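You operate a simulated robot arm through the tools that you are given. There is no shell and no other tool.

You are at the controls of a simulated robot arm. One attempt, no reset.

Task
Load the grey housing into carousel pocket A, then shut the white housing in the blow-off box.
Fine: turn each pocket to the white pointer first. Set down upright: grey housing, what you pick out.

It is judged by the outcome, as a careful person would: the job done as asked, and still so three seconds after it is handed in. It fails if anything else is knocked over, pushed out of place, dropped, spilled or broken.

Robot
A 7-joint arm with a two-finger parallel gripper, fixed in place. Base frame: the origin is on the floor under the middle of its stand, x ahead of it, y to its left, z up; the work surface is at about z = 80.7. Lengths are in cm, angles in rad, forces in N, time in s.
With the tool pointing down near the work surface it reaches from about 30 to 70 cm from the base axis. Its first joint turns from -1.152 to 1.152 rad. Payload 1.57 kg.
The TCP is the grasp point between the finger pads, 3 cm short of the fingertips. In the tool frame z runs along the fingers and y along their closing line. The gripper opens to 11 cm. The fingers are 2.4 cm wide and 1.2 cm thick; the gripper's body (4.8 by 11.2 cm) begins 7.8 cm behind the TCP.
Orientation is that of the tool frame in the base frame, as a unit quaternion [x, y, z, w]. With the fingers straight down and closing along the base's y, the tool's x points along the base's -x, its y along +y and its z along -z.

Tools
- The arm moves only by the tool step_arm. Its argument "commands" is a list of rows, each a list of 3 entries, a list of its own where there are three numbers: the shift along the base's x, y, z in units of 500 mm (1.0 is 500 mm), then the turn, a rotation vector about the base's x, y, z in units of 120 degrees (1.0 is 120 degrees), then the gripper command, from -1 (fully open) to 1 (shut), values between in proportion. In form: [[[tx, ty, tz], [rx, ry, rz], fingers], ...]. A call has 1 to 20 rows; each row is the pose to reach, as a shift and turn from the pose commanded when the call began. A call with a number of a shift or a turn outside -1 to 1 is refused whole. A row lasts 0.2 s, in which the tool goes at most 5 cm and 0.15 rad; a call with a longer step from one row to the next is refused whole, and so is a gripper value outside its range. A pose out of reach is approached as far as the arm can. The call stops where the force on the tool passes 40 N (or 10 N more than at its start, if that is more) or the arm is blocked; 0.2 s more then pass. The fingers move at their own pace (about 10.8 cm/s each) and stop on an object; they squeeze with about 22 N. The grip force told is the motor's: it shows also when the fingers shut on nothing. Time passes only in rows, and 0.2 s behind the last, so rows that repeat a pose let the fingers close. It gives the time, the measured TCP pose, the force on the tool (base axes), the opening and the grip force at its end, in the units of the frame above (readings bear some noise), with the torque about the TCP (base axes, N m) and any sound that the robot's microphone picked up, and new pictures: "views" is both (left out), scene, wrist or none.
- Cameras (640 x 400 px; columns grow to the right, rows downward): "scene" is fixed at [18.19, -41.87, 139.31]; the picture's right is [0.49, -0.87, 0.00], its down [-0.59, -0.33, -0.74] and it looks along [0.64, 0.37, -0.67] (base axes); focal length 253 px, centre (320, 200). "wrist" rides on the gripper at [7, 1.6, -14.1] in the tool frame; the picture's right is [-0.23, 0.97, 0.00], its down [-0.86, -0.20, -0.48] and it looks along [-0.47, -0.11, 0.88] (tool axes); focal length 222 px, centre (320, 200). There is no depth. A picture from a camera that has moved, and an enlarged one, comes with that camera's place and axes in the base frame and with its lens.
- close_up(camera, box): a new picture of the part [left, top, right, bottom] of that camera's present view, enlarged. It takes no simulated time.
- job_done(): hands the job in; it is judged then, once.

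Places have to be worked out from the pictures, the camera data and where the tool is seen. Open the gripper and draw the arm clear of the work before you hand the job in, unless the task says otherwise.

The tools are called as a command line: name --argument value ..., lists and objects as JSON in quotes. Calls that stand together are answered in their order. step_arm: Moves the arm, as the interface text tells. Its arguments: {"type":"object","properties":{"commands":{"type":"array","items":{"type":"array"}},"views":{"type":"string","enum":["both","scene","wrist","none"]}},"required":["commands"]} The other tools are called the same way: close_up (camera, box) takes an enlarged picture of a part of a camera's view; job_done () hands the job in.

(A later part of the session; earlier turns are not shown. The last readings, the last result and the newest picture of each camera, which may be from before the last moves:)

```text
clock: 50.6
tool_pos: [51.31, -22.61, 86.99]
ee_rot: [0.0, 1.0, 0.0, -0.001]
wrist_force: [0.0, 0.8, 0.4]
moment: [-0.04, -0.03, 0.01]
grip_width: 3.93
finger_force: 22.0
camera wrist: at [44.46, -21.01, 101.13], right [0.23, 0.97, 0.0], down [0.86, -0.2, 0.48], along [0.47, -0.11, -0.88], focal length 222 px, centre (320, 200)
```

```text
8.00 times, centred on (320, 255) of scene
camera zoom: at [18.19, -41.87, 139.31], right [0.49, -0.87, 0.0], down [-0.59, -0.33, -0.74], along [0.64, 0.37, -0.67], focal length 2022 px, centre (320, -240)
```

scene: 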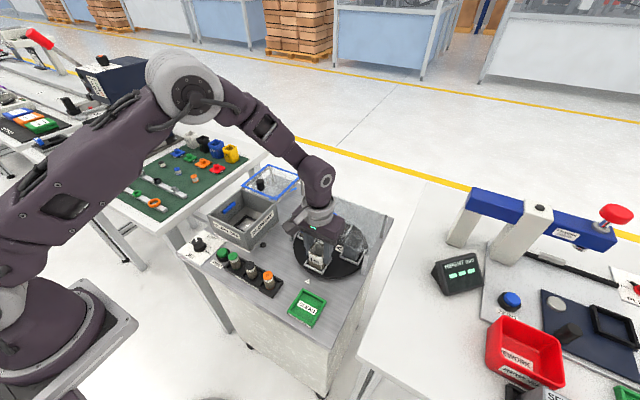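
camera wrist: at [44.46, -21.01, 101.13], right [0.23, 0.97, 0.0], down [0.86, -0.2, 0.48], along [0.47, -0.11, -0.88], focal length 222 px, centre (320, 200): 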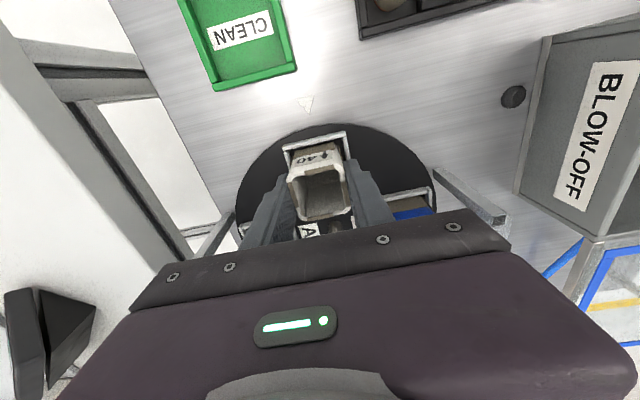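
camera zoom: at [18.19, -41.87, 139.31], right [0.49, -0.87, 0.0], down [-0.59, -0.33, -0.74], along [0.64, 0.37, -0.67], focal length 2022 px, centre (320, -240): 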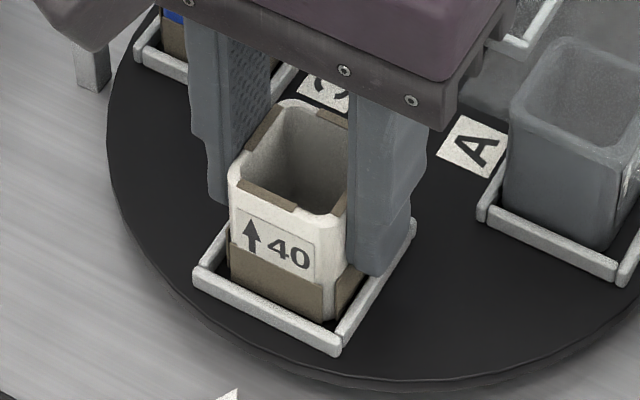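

Firm grip (3.93 cm, 22 N). I lift straight up clear of everything, then carry it along +y to hover above the blow-off box centre near (52.4, 3.4).

step_arm --commands '[[[0, 0, 0.02], [0, 0, 0], 1], [[0, 0, 0.06], [0, 0, 0], 1], [[0, 0, 0.12], [0, 0, 0], 1], [[0, 0, 0.18], [0, 0, 0], 1], [[0, 0, 0.24], [0, 0, 0], 1], [[0, 0, 0.24], [0, 0, 0], 1]]' --views "both"

close_up --camera "scene" --box '[280, 180, 380, 290]'

```text
clock: 52.0
tool_pos: [51.31, -22.64, 99.1]
ee_rot: [0.0, 1.0, 0.0, 0.0]
wrist_force: [0.8, 0.2, -0.4]
moment: [0.01, -0.01, 0.02]
grip_width: 3.94
finger_force: 22.0
camera wrist: at [44.38, -21.13, 113.25], right [0.23, 0.97, 0.0], down [0.85, -0.2, 0.48], along [0.47, -0.11, -0.88], focal length 222 px, centre (320, 200)
```

scene: 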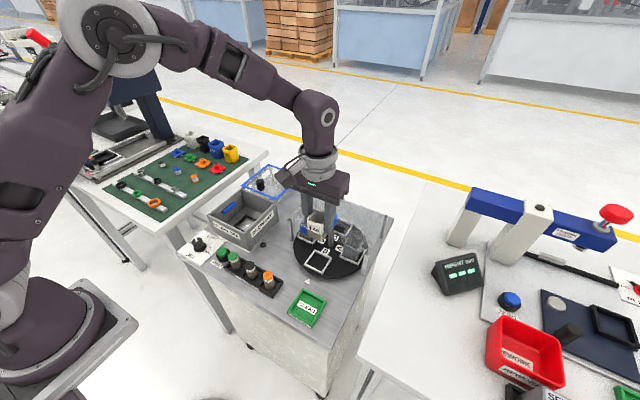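
wrist: 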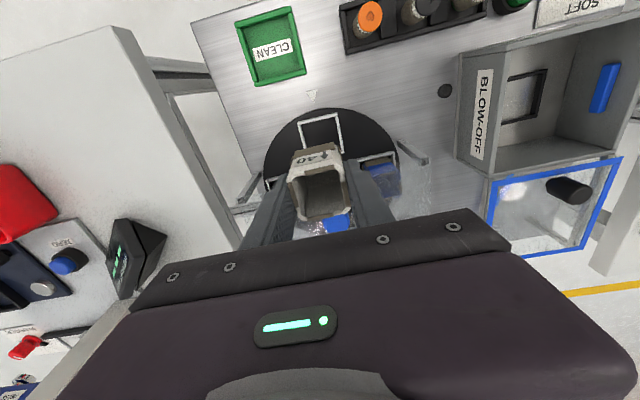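

```text
3.64 times, centred on (330, 235) of scene
camera zoom: at [18.19, -41.87, 139.31], right [0.49, -0.87, 0.0], down [-0.59, -0.33, -0.74], along [0.64, 0.37, -0.67], focal length 919 px, centre (284, 73)
```

zoom: 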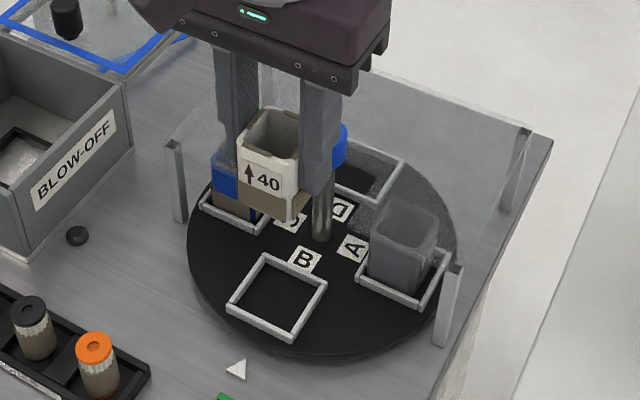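

The white housing is lifted out cleanly, hanging straight, and pocket B is empty. I carry it across to hover over the blow-off box.

step_arm --commands '[[[0, 0.07, 0.01], [0, 0, 0], 1], [[0, 0.14, 0.01], [0, 0, 0], 1], [[0, 0.21, 0.01], [0, 0, 0], 1], [[0.005, 0.28, 0.01], [0, 0, 0], 1], [[0.01, 0.35, 0.01], [0, 0, 0], 1], [[0.015, 0.42, 0.01], [0, 0, 0], 1], [[0.02, 0.48, 0.01], [0, 0, 0], 1], [[0.022, 0.52, 0.01], [0, 0, 0], 1], [[0.022, 0.52, 0.01], [0, 0, 0], 1]]' --views "both"

close_up --camera "wrist" --box '[230, 60, 410, 240]'

close_up --camera "scene" --box '[190, 130, 310, 260]'

```text
clock: 54.0
tool_pos: [52.46, 3.55, 99.53]
ee_rot: [0.001, 1.0, 0.001, 0.0]
wrist_force: [1.0, -0.4, -0.1]
moment: [0.04, 0.04, -0.01]
grip_width: 3.92
finger_force: 22.2
camera wrist: at [45.61, 5.1, 113.71], right [0.23, 0.97, 0.0], down [0.86, -0.2, 0.48], along [0.47, -0.11, -0.88], focal length 222 px, centre (320, 200)
```

scene: 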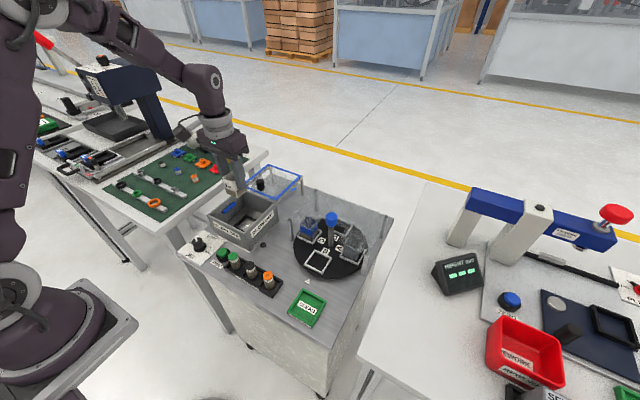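
wrist: 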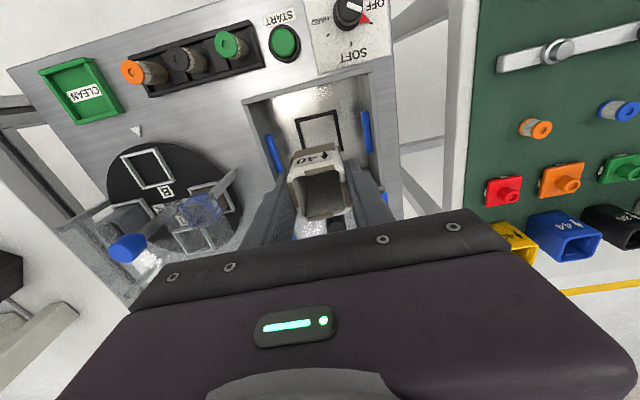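

```text
2.22 times, centred on (320, 150) of wrist
camera zoom: at [45.61, 5.1, 113.71], right [0.23, 0.97, 0.0], down [0.86, -0.2, 0.48], along [0.47, -0.11, -0.88], focal length 494 px, centre (320, 311)
```

zoom: 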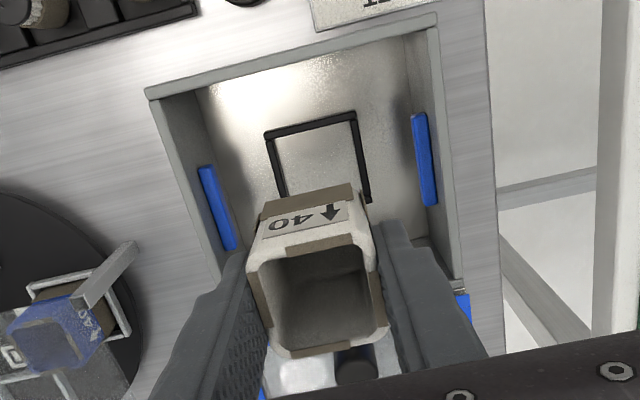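

```text
3.08 times, centred on (250, 195) of scene
camera zoom: at [18.19, -41.86, 139.31], right [0.49, -0.87, 0.0], down [-0.59, -0.33, -0.74], along [0.64, 0.37, -0.67], focal length 778 px, centre (535, 215)
```

zoom: 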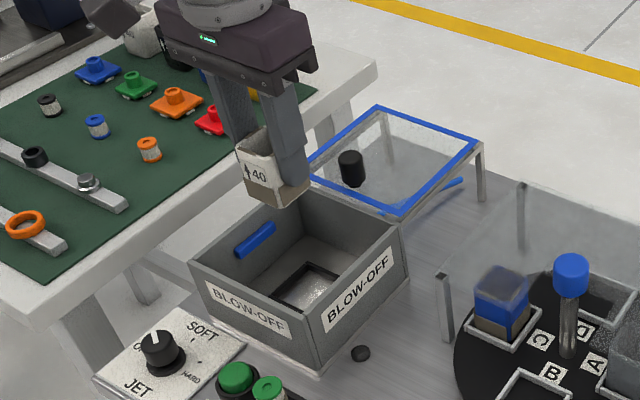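

The nest frame in the box shows at about x 49.4–55, y 0.6–6.25, so its centre is about (52.25, 3.43). I lower into the box to a hover with the base about 3 cm above the nest and check.

step_arm --commands '[[[-0.003, 0, -0.04], [0, 0, 0], 1], [[-0.003, 0, -0.09], [0, 0, 0], 1], [[-0.003, 0, -0.14], [0, 0, 0], 1], [[-0.003, 0, -0.18], [0, 0, 0], 1], [[-0.003, 0, -0.2], [0, 0, 0], 1], [[-0.003, 0, -0.2], [0, 0, 0], 1]]' --views "both"

close_up --camera "wrist" --box '[270, 90, 370, 190]'

close_up --camera "scene" --box '[200, 170, 290, 250]'

```text
clock: 55.4
tool_pos: [52.27, 3.29, 89.62]
ee_rot: [-0.001, 1.0, 0.001, 0.0]
wrist_force: [-0.7, -0.4, -0.3]
moment: [0.01, -0.03, -0.02]
grip_width: 3.91
finger_force: 21.7
camera wrist: at [45.39, 4.93, 103.74], right [0.23, 0.97, 0.0], down [0.86, -0.2, 0.48], along [0.47, -0.11, -0.88], focal length 222 px, centre (320, 200)
```

scene: 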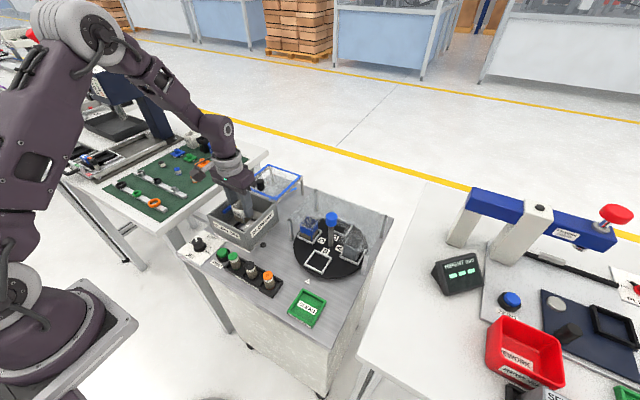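
wrist: 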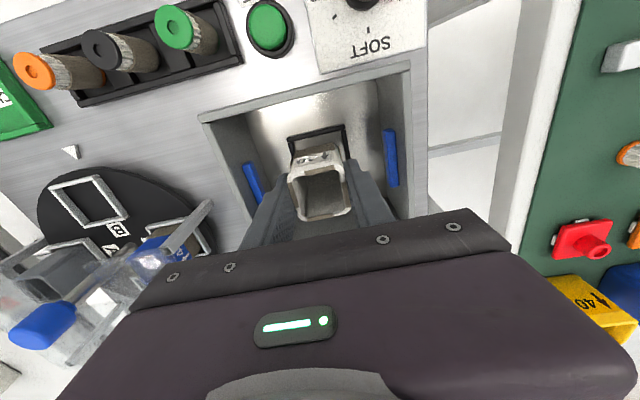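

```text
4.00 times, centred on (320, 140) of wrist
camera zoom: at [45.39, 4.93, 103.74], right [0.23, 0.97, 0.0], down [0.86, -0.2, 0.48], along [0.47, -0.11, -0.88], focal length 888 px, centre (320, 440)
```

zoom: 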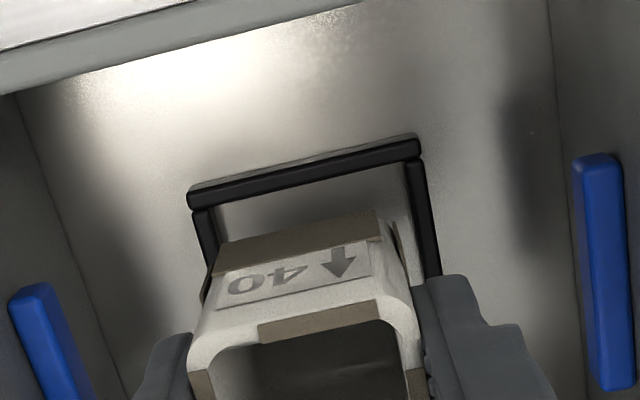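

```text
5.00 times, centred on (245, 210) of scene
camera zoom: at [18.19, -41.87, 139.31], right [0.49, -0.87, 0.0], down [-0.59, -0.33, -0.74], along [0.64, 0.37, -0.67], focal length 1264 px, centre (695, 150)
```

zoom: 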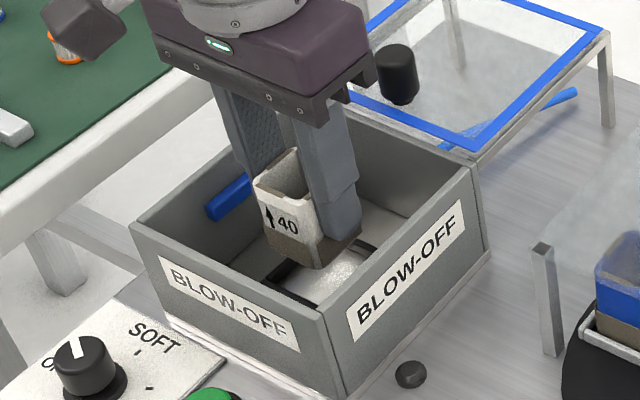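

The nest is lined up; a 0.12 cm shift toward +y centres it. I descend slowly, first to about 0.5 cm above expected contact.

step_arm --commands '[[[0.0006, 0.0024, 0], [0, 0, 0], 1], [[0.0006, 0.0024, -0.012], [0, 0, 0], 1], [[0.0006, 0.0024, -0.024], [0, 0, 0], 1], [[0.0006, 0.0024, -0.036], [0, 0, 0], 1], [[0.0006, 0.0024, -0.045], [0, 0, 0], 1], [[0.0006, 0.0024, -0.045], [0, 0, 0], 1]]' --views "none"

close_up --camera "wrist" --box '[270, 90, 370, 190]'

close_up --camera "scene" --box '[220, 180, 290, 240]'

```text
clock: 56.8
tool_pos: [52.32, 3.53, 87.18]
ee_rot: [0.0, 1.0, 0.001, -0.001]
wrist_force: [0.0, 0.1, -0.7]
moment: [0.01, 0.01, -0.05]
grip_width: 3.94
finger_force: 21.7
```

```text
4.00 times, centred on (320, 140) of wrist
camera zoom: at [45.43, 5.06, 101.45], right [0.23, 0.97, 0.0], down [0.86, -0.2, 0.48], along [0.47, -0.11, -0.88], focal length 888 px, centre (320, 440)
```

zoom: 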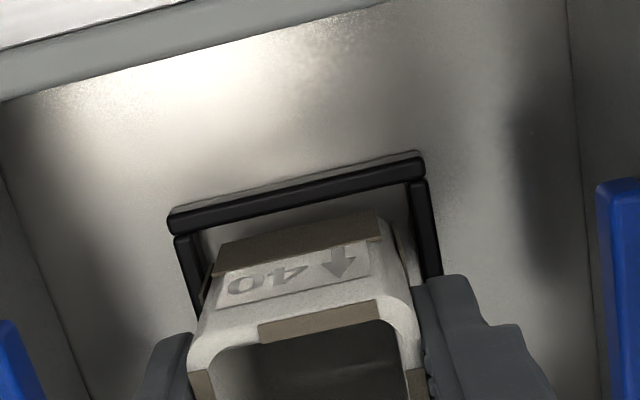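

```text
6.67 times, centred on (255, 210) of scene
camera zoom: at [18.19, -41.87, 139.31], right [0.49, -0.87, 0.0], down [-0.59, -0.33, -0.74], along [0.64, 0.37, -0.67], focal length 1685 px, centre (753, 133)
```

zoom: 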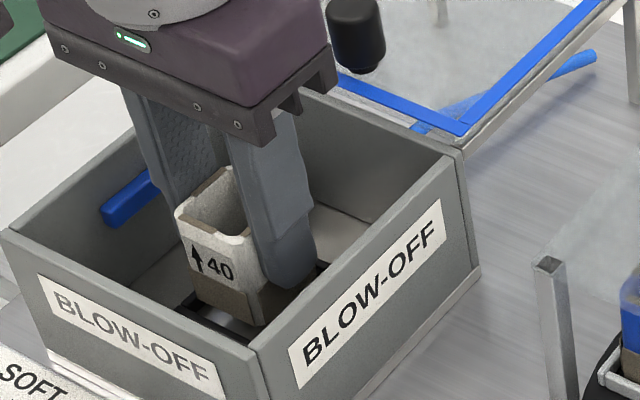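

Still free of contact at z 87.3. I continue in 0.15 cm steps.

step_arm --commands '[[[0, 0, -0.003], [0, 0, 0], 1], [[0, 0, -0.006], [0, 0, 0], 1], [[0, 0, -0.009], [0, 0, 0], 1], [[0, 0, -0.012], [0, 0, 0], 1], [[0, 0, -0.012], [0, 0, 0], 1]]' --views "none"

```text
clock: 58.0
tool_pos: [52.42, 3.47, 86.68]
ee_rot: [0.0, 1.0, 0.0, -0.001]
wrist_force: [-0.1, -0.6, -0.2]
moment: [0.03, -0.04, 0.0]
grip_width: 3.94
finger_force: 22.2
```

step_arm --commands '[[[0, 0, -0.002], [0, 0, 0], 1], [[0, 0, -0.004], [0, 0, 0], 1], [[0, 0, -0.006], [0, 0, 0], 1], [[0, 0, -0.008], [0, 0, 0], 1], [[0, 0, -0.008], [0, 0, 0], 1]]' --views "none"

close_up --camera "wrist" --box '[270, 90, 370, 190]'

close_up --camera "scene" --box '[220, 180, 290, 240]'

```text
clock: 59.2
tool_pos: [52.21, 3.5, 86.31]
ee_rot: [0.001, 1.0, 0.0, 0.0]
wrist_force: [-0.1, 0.4, -0.7]
moment: [0.02, -0.01, 0.0]
grip_width: 3.94
finger_force: 22.0
```

```text
4.00 times, centred on (320, 140) of wrist
camera zoom: at [45.41, 5.04, 100.39], right [0.23, 0.97, 0.0], down [0.86, -0.2, 0.48], along [0.47, -0.11, -0.88], focal length 888 px, centre (320, 440)
```

zoom: 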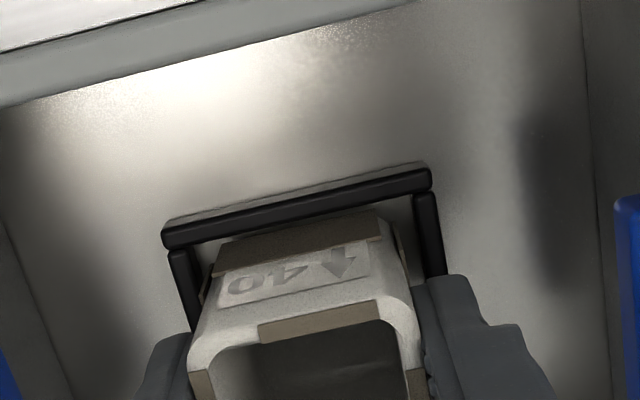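

```text
6.67 times, centred on (255, 210) of scene
camera zoom: at [18.19, -41.87, 139.31], right [0.49, -0.87, 0.0], down [-0.59, -0.33, -0.74], along [0.64, 0.37, -0.67], focal length 1685 px, centre (753, 133)
```

zoom: 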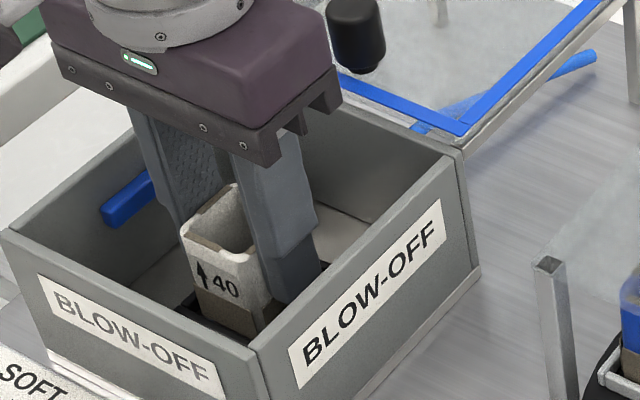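

Still no contact at 86.3; I keep easing down in 0.1 cm steps.

step_arm --commands '[[[0, 0, -0.002], [0, 0, 0], 1], [[0, 0, -0.004], [0, 0, 0], 1], [[0, 0, -0.006], [0, 0, 0], 1], [[0, 0, -0.006], [0, 0, 0], 1]]' --views "none"

```text
clock: 60.2
tool_pos: [52.33, 3.46, 85.95]
ee_rot: [0.0, 1.0, 0.0, -0.001]
wrist_force: [-0.7, 0.4, 2.4]
moment: [0.04, 0.01, -0.01]
grip_width: 3.92
finger_force: 22.4
```

step_arm --commands '[[[0, 0, -0.001], [0, 0, 0], 1], [[0, 0, -0.002], [0, 0, 0], 1], [[0, 0, -0.002], [0, 0, 0], 1]]' --views "none"

close_up --camera "wrist" --box '[260, 90, 380, 230]'

close_up --camera "scene" --box '[220, 180, 290, 240]'

```text
clock: 61.0
tool_pos: [52.31, 3.41, 85.88]
ee_rot: [0.0, 1.0, 0.0, 0.001]
wrist_force: [-2.4, 2.3, 18.1]
moment: [0.08, 0.01, -0.02]
grip_width: 3.93
finger_force: 22.0
```

```text
2.86 times, centred on (320, 160) of wrist
camera zoom: at [45.41, 5.04, 100.03], right [0.23, 0.97, 0.0], down [0.85, -0.2, 0.48], along [0.47, -0.11, -0.88], focal length 635 px, centre (320, 314)
```

zoom: 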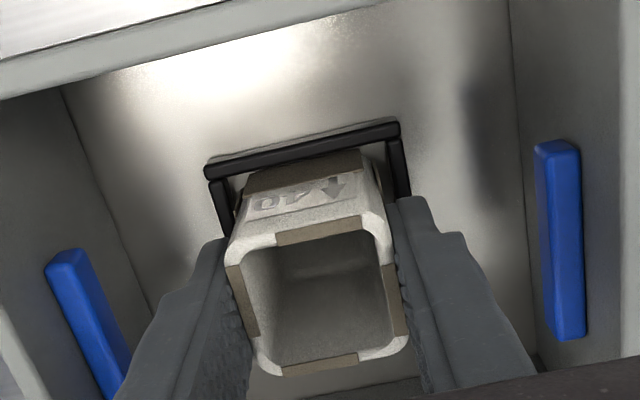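

```text
6.67 times, centred on (255, 210) of scene
camera zoom: at [18.16, -41.86, 139.31], right [0.49, -0.87, 0.0], down [-0.59, -0.33, -0.74], along [0.64, 0.37, -0.67], focal length 1685 px, centre (753, 133)
```

zoom: 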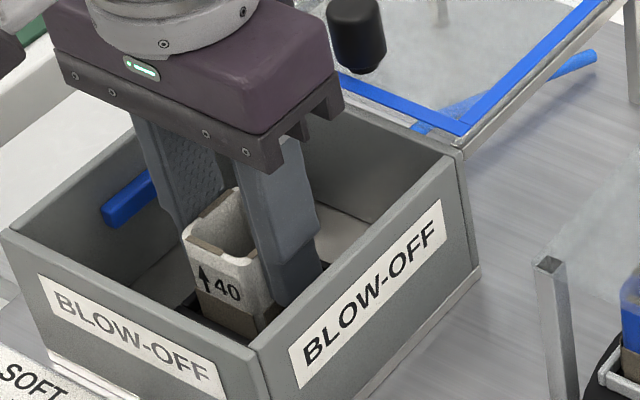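

Firm, flat contact (18 N, tiny moment): the white housing stands on the nest floor. I open just enough and lift straight out.

step_arm --commands '[[[0, 0, 0.002], [0, 0, 0], 0.15], [[0, 0, 0.002], [0, 0, 0], -0.09], [[0, 0, 0.002], [0, 0, 0], -0.09], [[0, 0, 0.002], [0, 0, 0], -0.09], [[0, 0, 0.04], [0, 0, 0], -0.09], [[0, 0, 0.1], [0, 0, 0], -0.09], [[0, 0, 0.18], [0, 0, 0], -0.09], [[0, 0, 0.26], [0, 0, 0], -0.09], [[0, 0, 0.3], [0, 0, 0], -0.09], [[0, 0, 0.3], [0, 0, 0], -0.09]]' --views "both"

close_up --camera "wrist" --box '[230, 60, 410, 240]'

close_up --camera "scene" --box '[200, 150, 310, 250]'

```text
clock: 63.2
tool_pos: [52.33, 3.55, 100.65]
ee_rot: [-0.001, 1.0, 0.0, -0.001]
wrist_force: [-0.3, -0.7, 0.3]
moment: [-0.01, -0.02, 0.02]
grip_width: 5.99
finger_force: 0.2
camera wrist: at [45.39, 5.1, 114.89], right [0.23, 0.97, 0.0], down [0.86, -0.2, 0.48], along [0.47, -0.11, -0.88], focal length 222 px, centre (320, 200)
```

scene: 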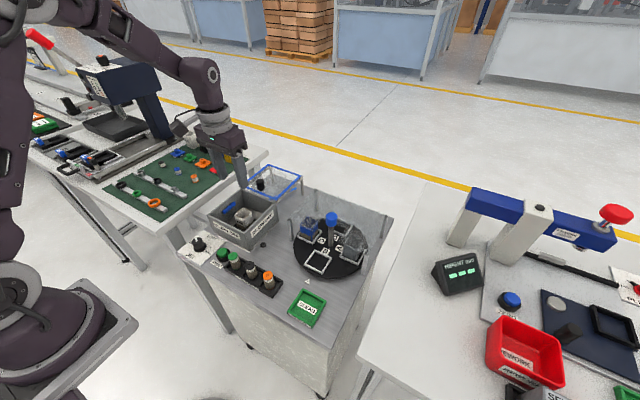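
wrist: 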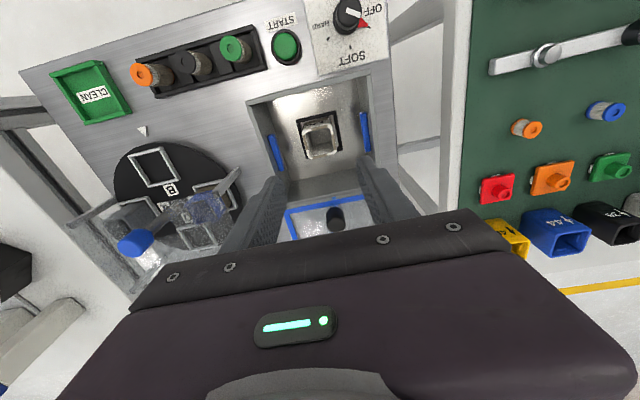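

```text
2.22 times, centred on (320, 150) of wrist
camera zoom: at [45.39, 5.1, 114.89], right [0.23, 0.97, 0.0], down [0.86, -0.2, 0.48], along [0.47, -0.11, -0.88], focal length 494 px, centre (320, 311)
```

zoom: 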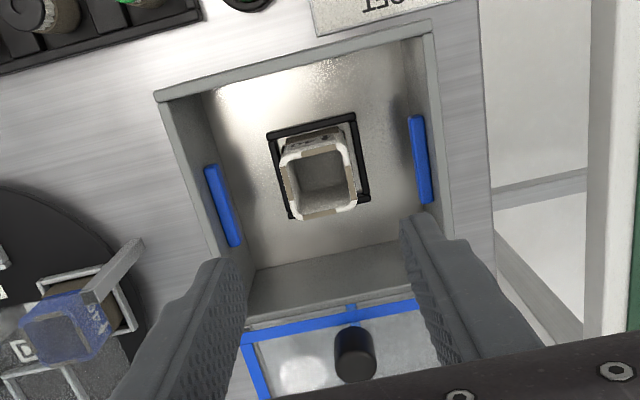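

```text
4.00 times, centred on (255, 200) of scene
camera zoom: at [18.19, -41.87, 139.31], right [0.49, -0.87, 0.0], down [-0.59, -0.33, -0.74], along [0.64, 0.37, -0.67], focal length 1011 px, centre (580, 200)
```

zoom: 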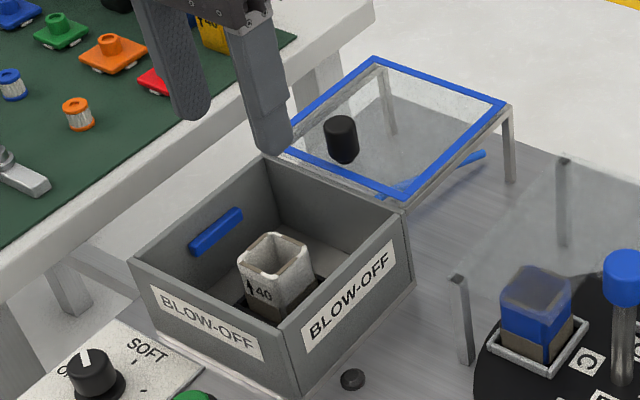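

The white housing stands upright in the nest. Now I study the lid and its rails closely before sliding it shut.

close_up --camera "scene" --box '[235, 155, 310, 215]'

close_up --camera "wrist" --box '[270, 170, 400, 250]'

```text
6.67 times, centred on (272, 185) of scene
camera zoom: at [18.19, -41.87, 139.31], right [0.49, -0.87, 0.0], down [-0.59, -0.33, -0.74], along [0.64, 0.37, -0.67], focal length 1685 px, centre (637, 300)
```

zoom: 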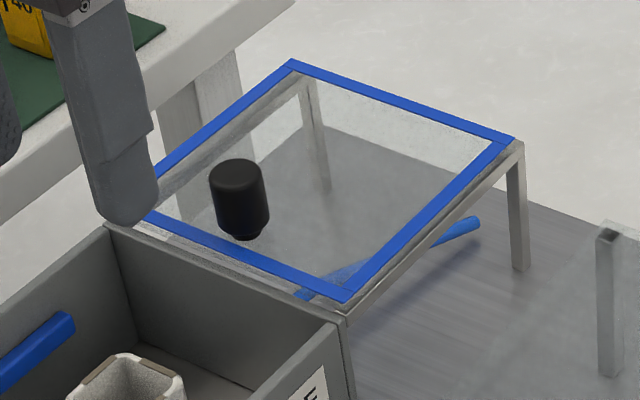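

```text
4.92 times, centred on (335, 210) of wrist
camera zoom: at [45.39, 5.1, 114.89], right [0.23, 0.97, 0.0], down [0.86, -0.2, 0.48], along [0.47, -0.11, -0.88], focal length 1094 px, centre (246, 151)
```

zoom: 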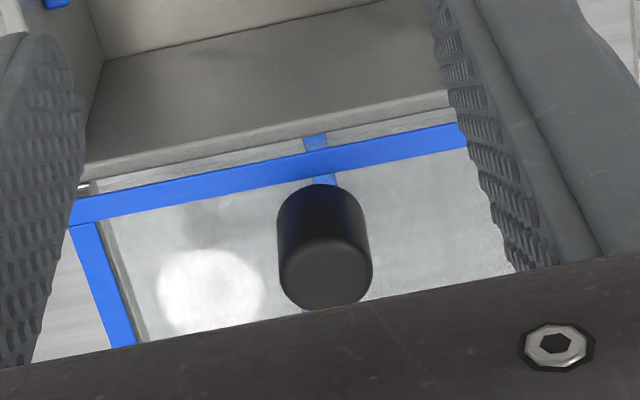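

The lid rides on side rails, with its handle at about (61.0, 3.45), top z ≈ 92.8, lid surface ≈ 89.5; it has to slide about 13.5 cm in -x. I move over the handle with fingers at 6 cm and lower so that the tips stay just above the lid.

step_arm --commands '[[[0.06, -0.0018, 0], [0, 0, 0], -0.09], [[0.12, -0.0018, 0], [0, 0, 0], -0.09], [[0.1744, -0.0018, 0], [0, 0, 0], -0.09], [[0.1744, -0.0018, -0.05], [0, 0, 0], -0.09], [[0.1744, -0.0018, -0.09], [0, 0, 0], -0.09], [[0.1744, -0.0018, -0.09], [0, 0, 0], -0.09]]' --views "both"

close_up --camera "wrist" --box '[250, 110, 390, 230]'

close_up --camera "scene" --box '[220, 140, 310, 220]'

```text
clock: 64.6
tool_pos: [61.01, 3.4, 96.21]
ee_rot: [0.0, 1.0, 0.0, 0.0]
wrist_force: [-0.4, -0.1, -0.1]
moment: [0.02, -0.02, 0.04]
grip_width: 5.98
finger_force: 0.0
camera wrist: at [54.09, 4.94, 110.45], right [0.23, 0.97, 0.0], down [0.85, -0.2, 0.48], along [0.47, -0.11, -0.88], focal length 222 px, centre (320, 200)
```

scene: 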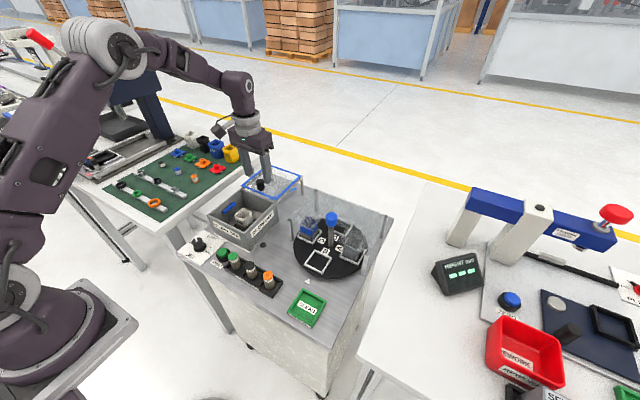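
wrist: 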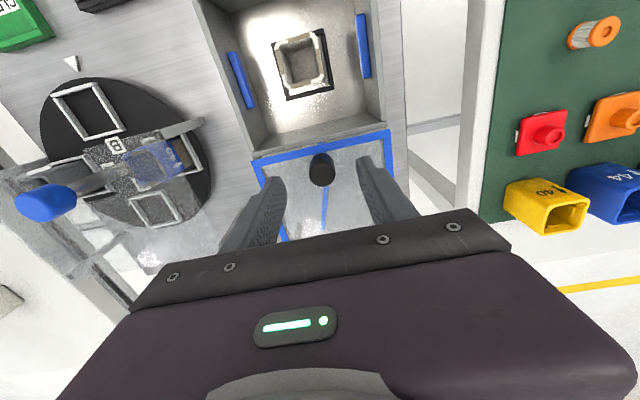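

```text
3.33 times, centred on (320, 170) of wrist
camera zoom: at [54.09, 4.94, 110.45], right [0.23, 0.97, 0.0], down [0.85, -0.2, 0.48], along [0.47, -0.11, -0.88], focal length 740 px, centre (320, 300)
```

zoom: 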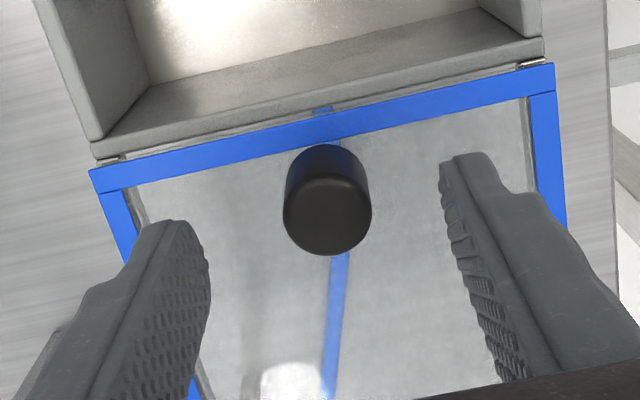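

```text
5.00 times, centred on (265, 180) of scene
camera zoom: at [18.19, -41.87, 139.31], right [0.49, -0.87, 0.0], down [-0.59, -0.33, -0.74], along [0.64, 0.37, -0.67], focal length 1264 px, centre (595, 300)
```

zoom: 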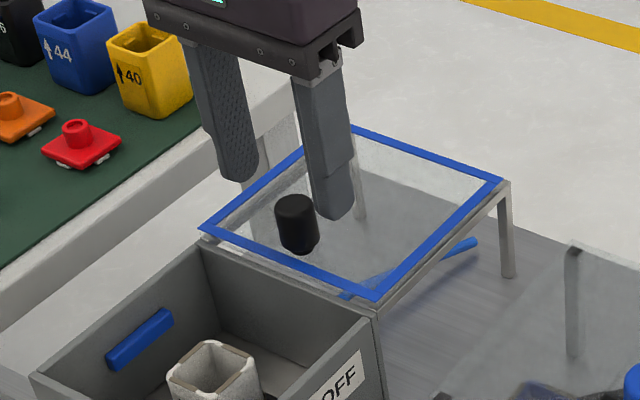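

The handle axis is at about (61.1, 3.58). I shift 0.1 cm, lower to TCP z 93.3, and close on it.

step_arm --commands '[[[0.002, 0.002, 0], [0, 0, 0], -0.09], [[0.002, 0.002, -0.03], [0, 0, 0], -0.09], [[0.002, 0.002, -0.06], [0, 0, 0], -0.09], [[0.002, 0.002, -0.06], [0, 0, 0], -0.09], [[0.002, 0.002, -0.06], [0, 0, 0], 0.4], [[0.002, 0.002, -0.06], [0, 0, 0], 1], [[0.002, 0.002, -0.06], [0, 0, 0], 1], [[0.002, 0.002, -0.06], [0, 0, 0], 1], [[0.002, 0.002, -0.06], [0, 0, 0], 1]]' --views "both"

close_up --camera "wrist" --box '[250, 110, 390, 230]'

close_up --camera "scene" --box '[220, 140, 310, 220]'

```text
clock: 66.6
tool_pos: [61.08, 3.48, 93.34]
ee_rot: [0.0, 1.0, 0.0, 0.0]
wrist_force: [0.5, 2.0, -4.7]
moment: [-0.33, -0.15, 0.02]
grip_width: 2.37
finger_force: 35.8
camera wrist: at [54.23, 5.07, 107.52], right [0.23, 0.97, 0.0], down [0.86, -0.2, 0.48], along [0.47, -0.11, -0.88], focal length 222 px, centre (320, 200)
```

scene: 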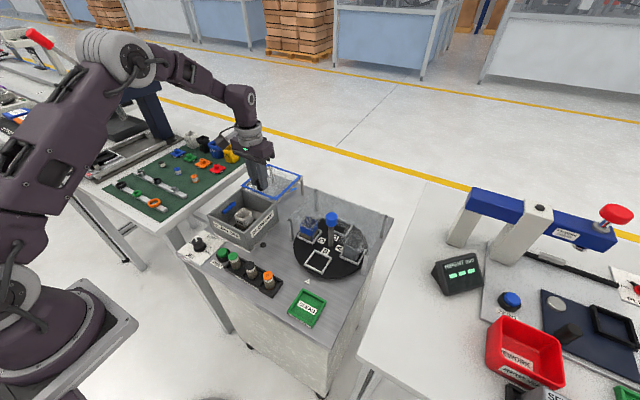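
wrist: 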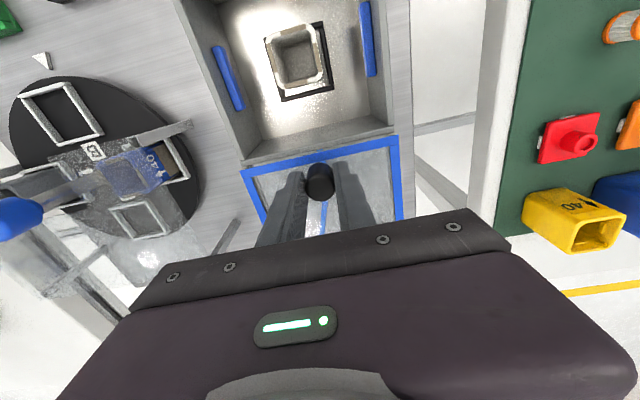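

```text
3.33 times, centred on (320, 170) of wrist
camera zoom: at [54.23, 5.07, 107.52], right [0.23, 0.97, 0.0], down [0.86, -0.2, 0.48], along [0.47, -0.11, -0.88], focal length 740 px, centre (320, 300)
```

zoom: 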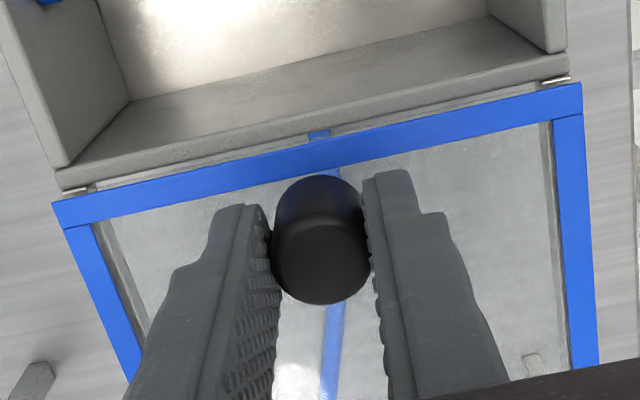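

```text
5.00 times, centred on (265, 180) of scene
camera zoom: at [18.2, -41.86, 139.31], right [0.49, -0.87, 0.0], down [-0.59, -0.33, -0.74], along [0.64, 0.37, -0.67], focal length 1264 px, centre (595, 300)
```

zoom: 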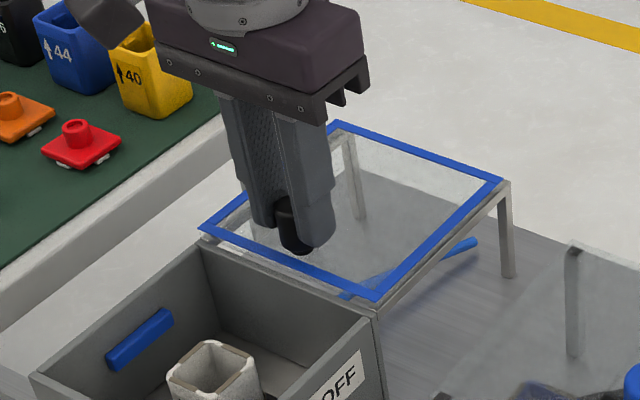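

Handle gripped at 2.37 cm with almost no side load. I draw the lid 2 cm toward -x to feel the slide.

step_arm --commands '[[[-0.01, 0, 0], [0, 0, 0], 1], [[-0.02, 0, 0], [0, 0, 0], 1], [[-0.03, 0, 0], [0, 0, 0], 1], [[-0.04, 0, 0], [0, 0, 0], 1], [[-0.04, 0, 0], [0, 0, 0], 1]]' --views "scene"

close_up --camera "scene" --box '[210, 140, 310, 230]'

```text
clock: 67.8
tool_pos: [59.09, 3.54, 93.45]
ee_rot: [0.0, 1.0, 0.001, 0.0]
wrist_force: [-0.4, 1.1, -5.8]
moment: [0.37, -0.19, 0.03]
grip_width: 2.32
finger_force: 36.1
```

scene: 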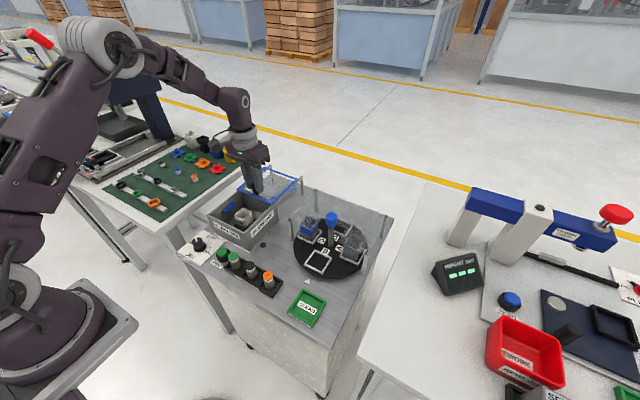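

```text
4.44 times, centred on (260, 185) of scene
camera zoom: at [18.2, -41.86, 139.31], right [0.49, -0.87, 0.0], down [-0.59, -0.33, -0.74], along [0.64, 0.37, -0.67], focal length 1123 px, centre (587, 267)
```

zoom: 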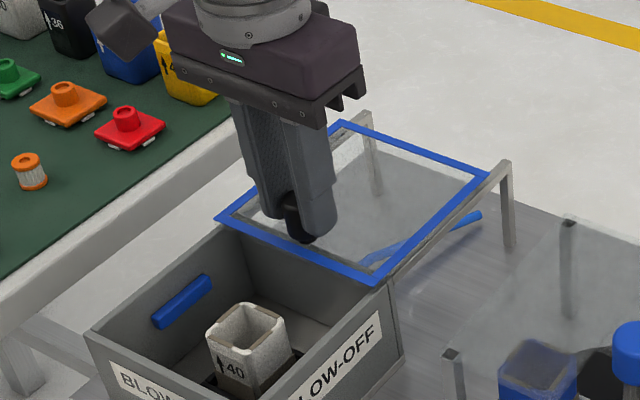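

The lid slides freely along its rails. I draw it another 9 cm.

step_arm --commands '[[[-0.016, 0, 0], [0, 0, 0], 1], [[-0.032, 0, 0], [0, 0, 0], 1], [[-0.048, 0, 0], [0, 0, 0], 1], [[-0.064, 0, 0], [0, 0, 0], 1], [[-0.08, 0, 0], [0, 0, 0], 1], [[-0.096, 0, 0], [0, 0, 0], 1], [[-0.112, 0, 0], [0, 0, 0], 1], [[-0.128, 0, 0], [0, 0, 0], 1], [[-0.144, 0, 0], [0, 0, 0], 1], [[-0.16, 0, 0], [0, 0, 0], 1], [[-0.176, 0, 0], [0, 0, 0], 1], [[-0.18, 0, 0], [0, 0, 0], 1], [[-0.18, 0, 0], [0, 0, 0], 1]]' --views "both"

close_up --camera "scene" --box '[200, 150, 310, 250]'

close_up --camera "wrist" --box '[220, 60, 420, 230]'

```text
clock: 70.6
tool_pos: [50.06, 3.45, 93.5]
ee_rot: [0.0, 1.0, 0.0, 0.0]
wrist_force: [-0.2, -6.8, 0.9]
moment: [-0.56, -0.84, 0.05]
grip_width: 2.38
finger_force: 35.6
camera wrist: at [43.21, 5.07, 107.53], right [0.23, 0.97, 0.0], down [0.86, -0.2, 0.48], along [0.47, -0.11, -0.88], focal length 222 px, centre (320, 200)
```

scene: 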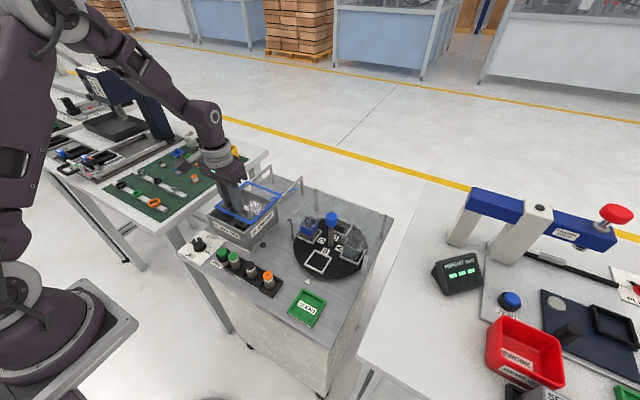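
wrist: 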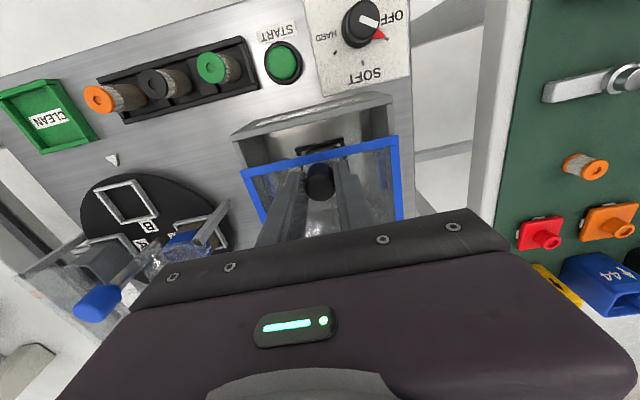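

```text
4.00 times, centred on (255, 200) of scene
camera zoom: at [18.19, -41.88, 139.3], right [0.49, -0.87, 0.0], down [-0.59, -0.33, -0.74], along [0.64, 0.37, -0.67], focal length 1011 px, centre (580, 200)
```

zoom: 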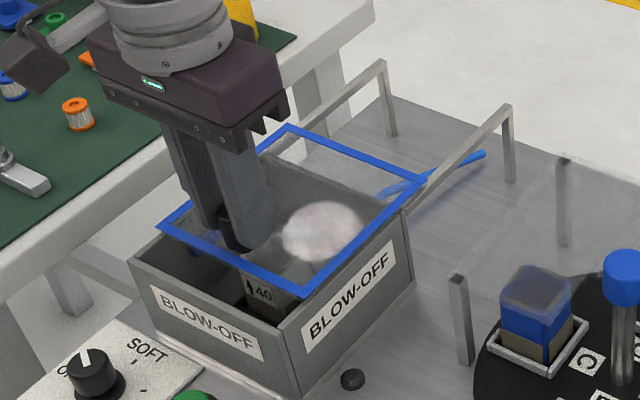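

```text
2.35 times, centred on (320, 145) of wrist
camera zoom: at [43.21, 5.07, 107.53], right [0.23, 0.97, 0.0], down [0.86, -0.2, 0.48], along [0.47, -0.11, -0.88], focal length 523 px, centre (320, 329)
```

zoom: 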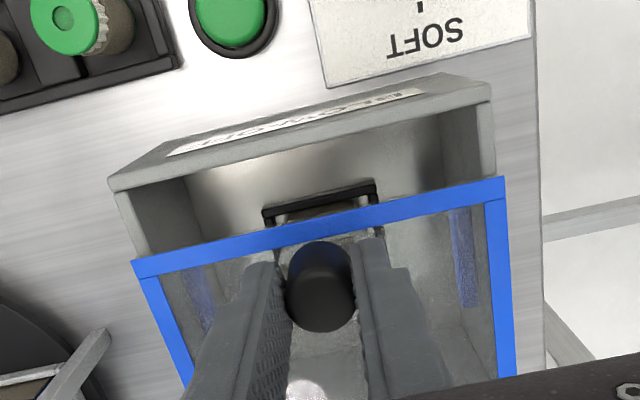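

About 2.6 cm of opening remains. I draw 2 cm more, then finish in small steps.

step_arm --commands '[[[-0.01, -0.001, 0], [0, 0, 0], 1], [[-0.02, -0.001, 0], [0, 0, 0], 1], [[-0.03, -0.001, 0], [0, 0, 0], 1], [[-0.04, -0.001, 0], [0, 0, 0], 1], [[-0.04, -0.001, 0], [0, 0, 0], 1]]' --views "none"

close_up --camera "scene" --box '[200, 170, 290, 250]'

close_up --camera "wrist" --box '[220, 60, 420, 230]'

```text
clock: 71.8
tool_pos: [48.19, 3.45, 93.3]
ee_rot: [0.0, 1.0, 0.001, 0.001]
wrist_force: [-0.7, 1.8, 27.9]
moment: [-0.32, -0.25, 0.02]
grip_width: 2.39
finger_force: 35.5
```

```text
5.00 times, centred on (245, 210) of scene
camera zoom: at [18.15, -41.86, 139.31], right [0.49, -0.87, 0.0], down [-0.59, -0.33, -0.74], along [0.64, 0.37, -0.67], focal length 1264 px, centre (695, 150)
```

zoom: 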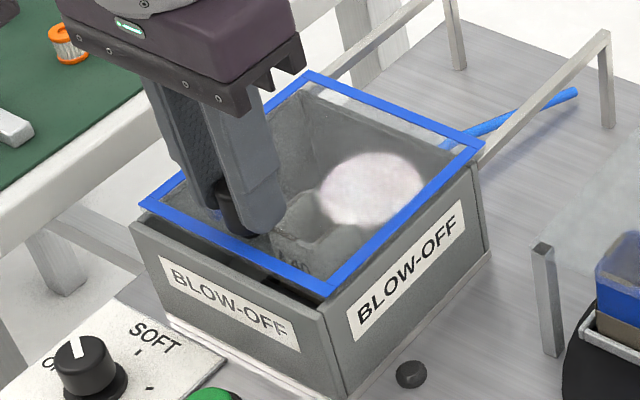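

```text
2.35 times, centred on (320, 145) of wrist
camera zoom: at [41.24, 5.06, 107.47], right [0.23, 0.97, 0.0], down [0.85, -0.2, 0.48], along [0.47, -0.11, -0.88], focal length 523 px, centre (320, 329)
```

zoom: 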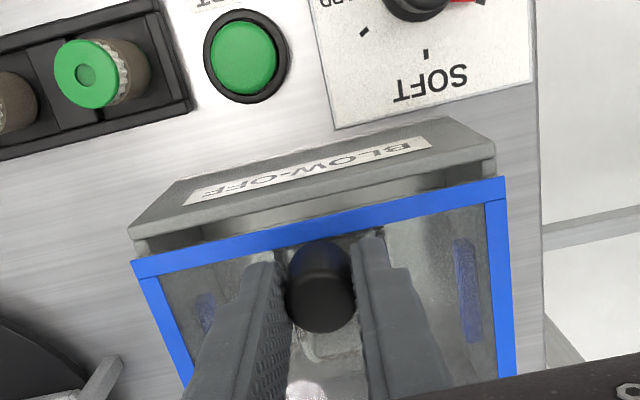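

The lid is nearly shut, and there's some vertical load (28 N), so I raise the command by 0.2 cm while drawing another 0.4 cm.

step_arm --commands '[[[0, 0, 0.003], [0, 0, 0], 1], [[-0.004, 0, 0.004], [0, 0, 0], 1], [[-0.008, 0, 0.004], [0, 0, 0], 1], [[-0.008, 0, 0.004], [0, 0, 0], 1]]' --views "none"

close_up --camera "scene" --box '[200, 170, 290, 250]'

```text
clock: 72.8
tool_pos: [47.78, 3.54, 93.46]
ee_rot: [0.0, 1.0, 0.0, -0.002]
wrist_force: [-0.6, 1.2, -28.9]
moment: [0.39, 0.27, 0.0]
grip_width: 2.37
finger_force: 36.3
```

```text
5.00 times, centred on (245, 210) of scene
camera zoom: at [18.23, -41.86, 139.3], right [0.49, -0.87, 0.0], down [-0.59, -0.33, -0.74], along [0.64, 0.37, -0.67], focal length 1264 px, centre (695, 150)
```

zoom: 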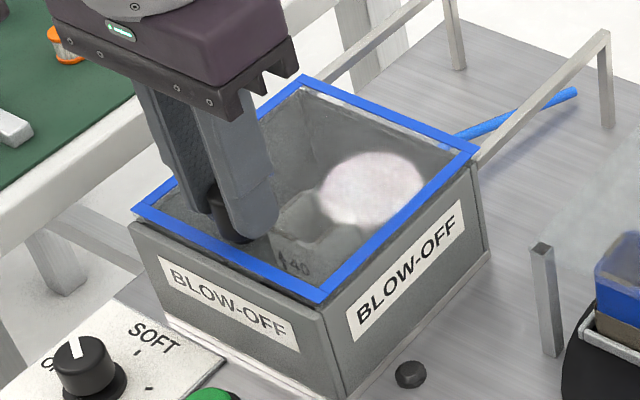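

The z load swung the other way, so I lower by 0.1 cm and keep drawing in small steps until I feel the end stop.

step_arm --commands '[[[0, 0, -0.002], [0, 0, 0], 1], [[-0.004, 0, -0.002], [0, 0, 0], 1], [[-0.008, 0, -0.002], [0, 0, 0], 1], [[-0.008, 0, -0.002], [0, 0, 0], 1]]' --views "none"

close_up --camera "scene" --box '[200, 170, 290, 250]'

close_up --camera "wrist" --box '[220, 60, 420, 230]'

```text
clock: 73.8
tool_pos: [47.41, 3.47, 93.49]
ee_rot: [0.0, 1.0, -0.001, 0.001]
wrist_force: [0.7, -5.9, 1.5]
moment: [0.19, -0.67, -0.03]
grip_width: 2.36
finger_force: 35.6
```

```text
5.00 times, centred on (245, 210) of scene
camera zoom: at [18.19, -41.88, 139.3], right [0.49, -0.87, 0.0], down [-0.59, -0.33, -0.74], along [0.64, 0.37, -0.67], focal length 1264 px, centre (695, 150)
```

zoom: 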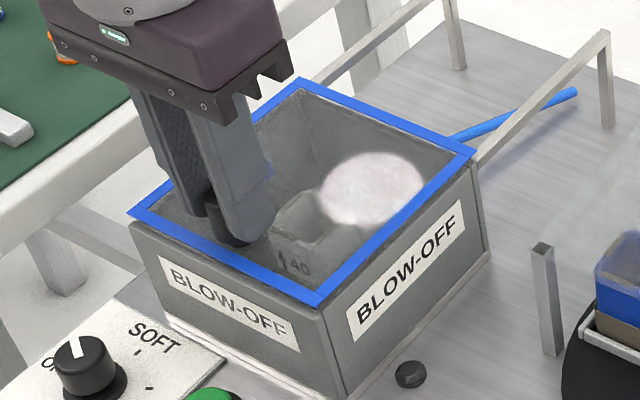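

```text
2.35 times, centred on (320, 145) of wrist
camera zoom: at [40.45, 5.07, 107.58], right [0.23, 0.97, 0.0], down [0.85, -0.2, 0.48], along [0.47, -0.11, -0.88], focal length 523 px, centre (320, 329)
```

zoom: 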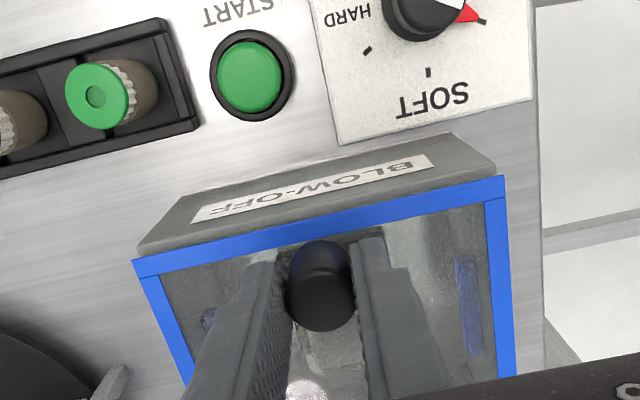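

The front edge is at the front wall and there's still no stop felt; I continue 0.2 cm at a time, watching the x force.

step_arm --commands '[[[-0.002, 0, 0], [0, 0, 0], 1], [[-0.004, 0, 0], [0, 0, 0], 1], [[-0.004, 0, 0], [0, 0, 0], 1]]' --views "none"

```text
clock: 74.6
tool_pos: [47.19, 3.42, 93.41]
ee_rot: [-0.001, 1.0, 0.0, 0.0]
wrist_force: [1.3, -9.8, 11.8]
moment: [0.08, -0.91, -0.09]
grip_width: 2.35
finger_force: 35.4
```

step_arm --commands '[[[-0.002, -0.001, 0.001], [0, 0, 0], 1], [[-0.004, -0.001, 0.001], [0, 0, 0], 1], [[-0.004, -0.001, 0.001], [0, 0, 0], 1]]' --views "none"

close_up --camera "scene" --box '[200, 170, 290, 250]'

close_up --camera "wrist" --box '[220, 60, 420, 230]'

```text
clock: 75.4
tool_pos: [47.19, 3.42, 93.32]
ee_rot: [-0.001, 1.0, 0.001, 0.001]
wrist_force: [20.2, 3.6, -13.4]
moment: [-0.31, -0.67, 0.04]
grip_width: 2.31
finger_force: 35.5
```

```text
5.00 times, centred on (245, 210) of scene
camera zoom: at [18.26, -41.85, 139.3], right [0.49, -0.87, 0.0], down [-0.59, -0.33, -0.74], along [0.64, 0.37, -0.67], focal length 1264 px, centre (695, 150)
```

zoom: 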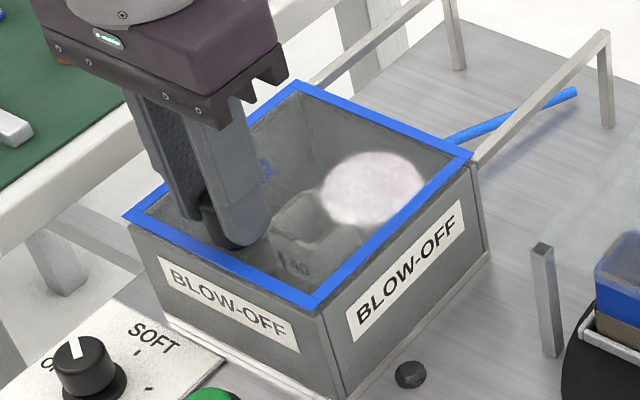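

```text
2.35 times, centred on (320, 145) of wrist
camera zoom: at [40.14, 5.04, 107.58], right [0.23, 0.97, 0.0], down [0.85, -0.2, 0.48], along [0.47, -0.11, -0.88], focal length 523 px, centre (320, 329)
```

zoom: 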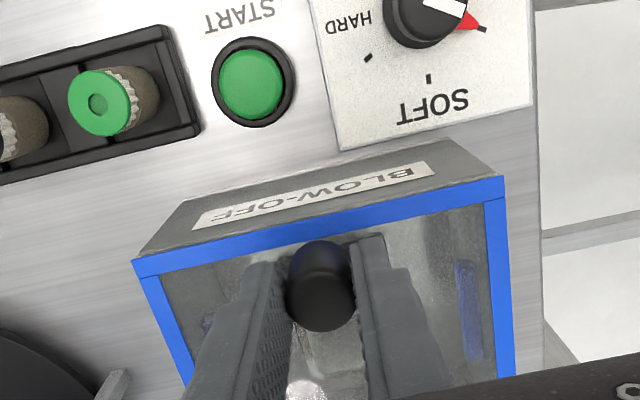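

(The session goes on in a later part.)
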